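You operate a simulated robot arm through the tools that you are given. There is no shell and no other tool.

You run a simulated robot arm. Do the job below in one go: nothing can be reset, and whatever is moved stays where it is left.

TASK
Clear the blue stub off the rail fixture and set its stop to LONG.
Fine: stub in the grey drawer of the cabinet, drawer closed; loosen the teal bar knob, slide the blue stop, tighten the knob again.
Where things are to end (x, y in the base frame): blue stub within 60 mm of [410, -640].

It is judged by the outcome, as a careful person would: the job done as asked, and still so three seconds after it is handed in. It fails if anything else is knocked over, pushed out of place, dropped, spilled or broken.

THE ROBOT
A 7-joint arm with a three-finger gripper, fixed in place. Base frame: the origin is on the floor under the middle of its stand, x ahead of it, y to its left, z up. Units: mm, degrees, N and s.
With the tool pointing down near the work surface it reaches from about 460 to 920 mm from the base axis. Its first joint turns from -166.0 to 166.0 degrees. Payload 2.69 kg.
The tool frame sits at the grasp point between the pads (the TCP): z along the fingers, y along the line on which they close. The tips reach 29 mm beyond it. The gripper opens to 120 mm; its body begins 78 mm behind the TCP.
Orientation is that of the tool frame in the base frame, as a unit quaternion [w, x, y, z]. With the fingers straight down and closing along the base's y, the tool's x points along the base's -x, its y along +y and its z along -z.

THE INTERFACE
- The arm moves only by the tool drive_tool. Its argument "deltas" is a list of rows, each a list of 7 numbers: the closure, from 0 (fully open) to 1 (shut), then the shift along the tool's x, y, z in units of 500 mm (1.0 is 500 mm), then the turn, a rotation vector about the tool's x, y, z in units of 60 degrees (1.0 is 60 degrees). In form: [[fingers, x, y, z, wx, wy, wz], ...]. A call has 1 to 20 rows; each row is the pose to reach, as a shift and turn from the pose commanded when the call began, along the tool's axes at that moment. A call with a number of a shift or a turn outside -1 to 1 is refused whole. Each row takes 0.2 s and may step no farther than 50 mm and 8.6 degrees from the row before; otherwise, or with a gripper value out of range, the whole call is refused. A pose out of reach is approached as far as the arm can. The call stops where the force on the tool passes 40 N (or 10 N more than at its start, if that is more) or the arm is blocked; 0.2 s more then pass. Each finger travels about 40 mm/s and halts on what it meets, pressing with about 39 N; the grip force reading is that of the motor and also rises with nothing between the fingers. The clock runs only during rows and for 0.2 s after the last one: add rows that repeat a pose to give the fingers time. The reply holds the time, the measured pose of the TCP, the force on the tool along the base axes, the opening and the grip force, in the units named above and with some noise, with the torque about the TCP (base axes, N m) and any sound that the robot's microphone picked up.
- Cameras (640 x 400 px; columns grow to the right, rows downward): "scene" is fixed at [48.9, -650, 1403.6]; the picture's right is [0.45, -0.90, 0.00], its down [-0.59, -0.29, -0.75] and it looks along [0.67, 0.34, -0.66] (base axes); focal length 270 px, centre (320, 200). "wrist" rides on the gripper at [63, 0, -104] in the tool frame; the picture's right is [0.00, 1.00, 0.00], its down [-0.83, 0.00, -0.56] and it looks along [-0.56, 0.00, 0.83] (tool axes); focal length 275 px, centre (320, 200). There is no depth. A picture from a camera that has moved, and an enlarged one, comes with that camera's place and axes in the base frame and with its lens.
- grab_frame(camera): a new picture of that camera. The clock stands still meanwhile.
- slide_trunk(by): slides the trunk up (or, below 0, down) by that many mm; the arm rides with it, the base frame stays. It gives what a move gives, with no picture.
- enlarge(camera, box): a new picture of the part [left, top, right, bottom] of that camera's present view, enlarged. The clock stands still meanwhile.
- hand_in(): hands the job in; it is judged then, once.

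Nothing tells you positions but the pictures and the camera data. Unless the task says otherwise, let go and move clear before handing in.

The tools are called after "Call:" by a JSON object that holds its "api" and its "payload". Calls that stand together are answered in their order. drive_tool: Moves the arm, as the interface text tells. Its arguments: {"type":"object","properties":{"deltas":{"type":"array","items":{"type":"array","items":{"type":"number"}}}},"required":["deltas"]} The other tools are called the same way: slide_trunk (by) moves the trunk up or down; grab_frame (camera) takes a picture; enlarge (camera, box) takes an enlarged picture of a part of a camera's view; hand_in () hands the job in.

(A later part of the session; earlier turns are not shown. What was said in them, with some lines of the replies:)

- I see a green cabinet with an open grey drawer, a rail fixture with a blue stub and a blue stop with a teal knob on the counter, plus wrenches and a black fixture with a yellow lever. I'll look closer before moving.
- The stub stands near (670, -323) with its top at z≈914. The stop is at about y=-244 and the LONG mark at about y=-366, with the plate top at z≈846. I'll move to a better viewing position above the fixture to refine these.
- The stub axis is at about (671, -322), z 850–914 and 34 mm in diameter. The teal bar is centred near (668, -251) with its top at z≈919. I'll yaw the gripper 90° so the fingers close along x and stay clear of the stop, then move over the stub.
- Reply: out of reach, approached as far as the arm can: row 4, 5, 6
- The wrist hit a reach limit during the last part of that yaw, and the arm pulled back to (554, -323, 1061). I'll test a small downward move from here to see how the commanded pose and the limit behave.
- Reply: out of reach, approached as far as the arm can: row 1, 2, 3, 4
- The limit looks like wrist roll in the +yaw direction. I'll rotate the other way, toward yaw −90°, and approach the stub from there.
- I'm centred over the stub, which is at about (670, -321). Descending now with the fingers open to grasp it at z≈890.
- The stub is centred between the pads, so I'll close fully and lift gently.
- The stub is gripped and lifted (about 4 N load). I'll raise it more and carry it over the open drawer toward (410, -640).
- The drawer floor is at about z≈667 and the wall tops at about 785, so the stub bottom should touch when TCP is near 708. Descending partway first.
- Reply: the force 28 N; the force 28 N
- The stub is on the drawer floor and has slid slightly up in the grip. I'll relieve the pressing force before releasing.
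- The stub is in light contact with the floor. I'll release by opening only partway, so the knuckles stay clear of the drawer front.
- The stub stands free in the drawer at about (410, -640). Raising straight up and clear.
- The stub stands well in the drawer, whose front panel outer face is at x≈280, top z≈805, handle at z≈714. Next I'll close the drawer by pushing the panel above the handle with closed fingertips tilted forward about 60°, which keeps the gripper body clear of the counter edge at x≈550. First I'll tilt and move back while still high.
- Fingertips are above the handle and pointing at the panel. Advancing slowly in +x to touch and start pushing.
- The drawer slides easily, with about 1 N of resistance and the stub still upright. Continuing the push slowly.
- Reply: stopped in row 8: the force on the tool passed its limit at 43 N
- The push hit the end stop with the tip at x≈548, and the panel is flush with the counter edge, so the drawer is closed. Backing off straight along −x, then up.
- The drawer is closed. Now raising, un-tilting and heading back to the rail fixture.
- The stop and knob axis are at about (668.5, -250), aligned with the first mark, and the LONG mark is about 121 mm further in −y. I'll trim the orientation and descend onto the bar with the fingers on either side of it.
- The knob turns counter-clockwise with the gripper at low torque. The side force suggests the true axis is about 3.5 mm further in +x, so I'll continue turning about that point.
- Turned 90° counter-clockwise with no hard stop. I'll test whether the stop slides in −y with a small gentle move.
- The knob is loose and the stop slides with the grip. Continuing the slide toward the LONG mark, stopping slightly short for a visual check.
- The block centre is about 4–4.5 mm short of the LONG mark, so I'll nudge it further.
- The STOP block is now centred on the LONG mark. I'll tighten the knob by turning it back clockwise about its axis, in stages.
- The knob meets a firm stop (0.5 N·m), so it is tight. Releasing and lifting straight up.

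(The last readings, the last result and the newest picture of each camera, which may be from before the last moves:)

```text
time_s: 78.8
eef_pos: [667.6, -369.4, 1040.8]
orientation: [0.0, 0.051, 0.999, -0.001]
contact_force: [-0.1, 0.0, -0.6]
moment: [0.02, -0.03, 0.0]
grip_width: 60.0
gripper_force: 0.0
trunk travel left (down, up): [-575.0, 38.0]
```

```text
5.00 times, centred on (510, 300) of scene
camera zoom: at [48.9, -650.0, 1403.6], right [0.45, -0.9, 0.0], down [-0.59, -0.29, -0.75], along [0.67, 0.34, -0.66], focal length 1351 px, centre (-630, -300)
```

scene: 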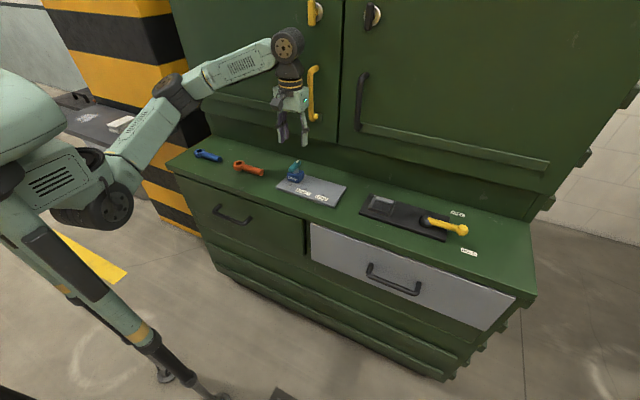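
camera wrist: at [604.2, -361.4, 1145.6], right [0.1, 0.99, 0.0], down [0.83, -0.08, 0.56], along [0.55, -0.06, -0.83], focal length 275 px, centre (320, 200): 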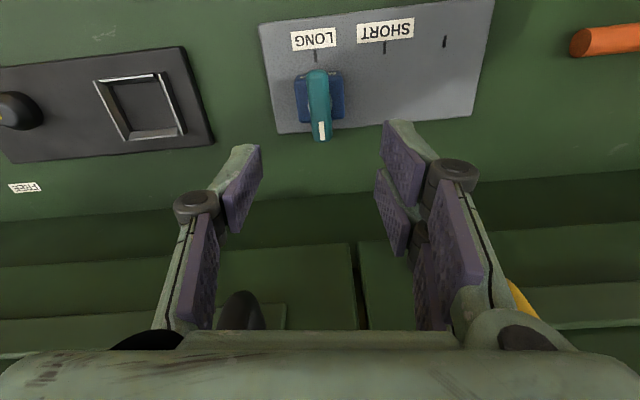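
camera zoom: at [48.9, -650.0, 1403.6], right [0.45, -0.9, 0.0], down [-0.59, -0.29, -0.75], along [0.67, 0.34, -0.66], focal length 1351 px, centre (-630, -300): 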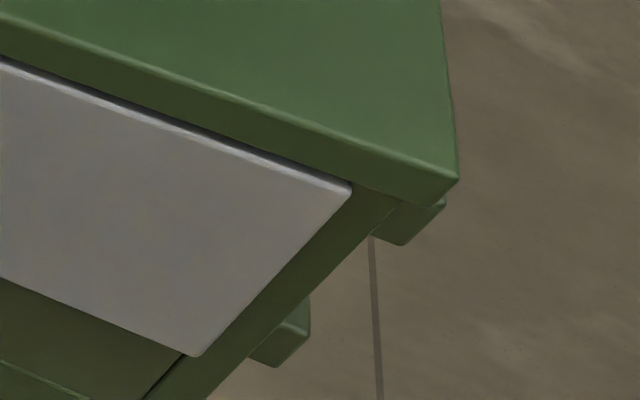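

The stop is aligned with LONG (within about 1 mm) and the knob is tight. I'll move clear and use the wrist camera to verify the drawer is fully shut.

Call:
{"api": "drive_tool", "payload": {"deltas": [[0.5, 0.065, -0.03, 0.0, 0, 0, -0.02], [0.5, 0.13, -0.06, 0.01, 0, 0, -0.04], [0.5, 0.195, -0.09, 0.025, 0, 0, -0.06], [0.5, 0.26, -0.12, 0.04, 0, 0, -0.08], [0.5, 0.325, -0.15, 0.055, 0, 0, -0.1], [0.5, 0.39, -0.18, 0.07, 0, 0, -0.1], [0.5, 0.455, -0.209, 0.082, 0, 0, -0.1], [0.5, 0.455, -0.209, 0.082, 0, 0, -0.1]]}}

Call:
{"api": "grab_frame", "payload": {"camera": "wrist"}}

Call:
{"api": "grab_frame", "payload": {"camera": "scene"}}

```text
time_s: 80.6
eef_pos: [429.1, -449.0, 998.1]
orientation: [0.001, 0.001, 1.0, -0.001]
contact_force: [0.8, 0.2, -0.1]
moment: [0.01, 0.02, 0.03]
grip_width: 60.0
gripper_force: 0.2
trunk travel left (down, up): [-575.0, 38.0]
```

```text
taken
camera wrist: at [365.9, -448.2, 1103.3], right [0.0, 1.0, 0.0], down [0.83, 0.0, 0.56], along [0.56, 0.0, -0.83], focal length 275 px, centre (320, 200)
```

wrist: 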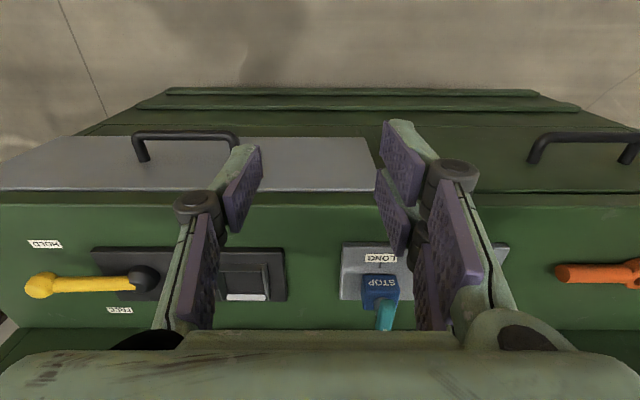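

```text
taken
```

scene: 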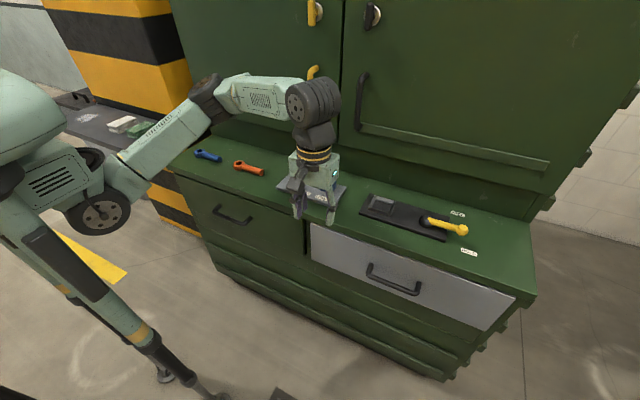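

Call:
{"api": "enlarge", "payload": {"camera": "wrist", "box": [280, 110, 640, 230]}}

Call:
{"api": "enlarge", "payload": {"camera": "wrist", "box": [300, 120, 400, 210]}}

```text
1.78 times, centred on (460, 170) of wrist
camera zoom: at [365.9, -448.2, 1103.3], right [0.0, 1.0, 0.0], down [0.83, 0.0, 0.56], along [0.56, 0.0, -0.83], focal length 489 px, centre (71, 253)
```

zoom: 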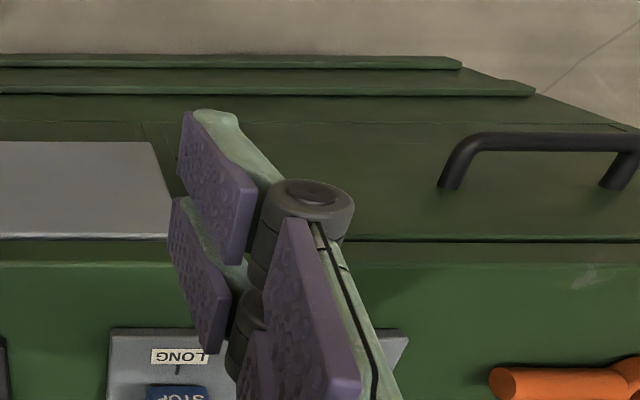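

```text
4.44 times, centred on (350, 165) of wrist
camera zoom: at [365.9, -448.2, 1103.3], right [0.0, 1.0, 0.0], down [0.83, 0.0, 0.56], along [0.56, 0.0, -0.83], focal length 1224 px, centre (187, 356)
```

zoom: 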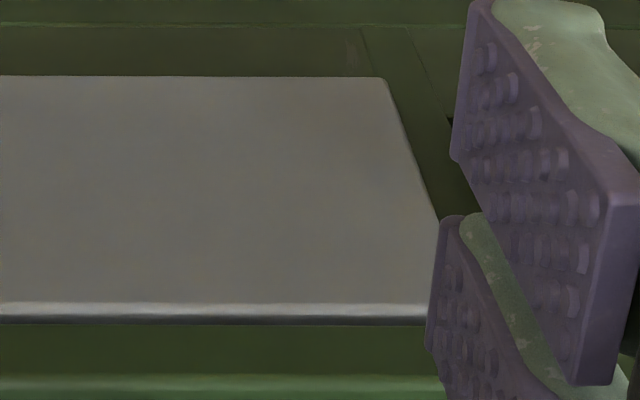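

The wrist view shows the grey drawer face flush with the counter edge and the neighbouring drawer. The stub is inside it, the stop sits on LONG with the knob tight, and the gripper is open and clear, so I'm handing in.

Call:
{"api": "hand_in", "payload": {}}

```text
The job is handed in.
```

The blue stub is in the grey drawer with the drawer shut, and the rail stop is set to LONG with its knob tight. I've handed the job in; no verdict came back.

- **Stub position:** I stood it upright at about (410, -640) while the drawer was open, then closed the drawer. It moved in with the drawer, so by the drawer's travel it should now be at roughly x = 670. It cannot sit within 60 mm of [410, -640] with the drawer closed. I took the coordinates as the spot in the open drawer. I have not seen the stub since the drawer closed; it was still upright when the drawer was half shut.
- **Drawer:** I pushed it until it hit its end stop. In the pictures its face is flush with the counter edge.
- **Stop:** The pictures put it within about 1 mm of the LONG mark. The knob came back clockwise to a firm stop at about 0.5 N·m.
- **Rest of the bench:** I saw no sign in the pictures that anything else on the counter had moved. The gripper is open and clear.
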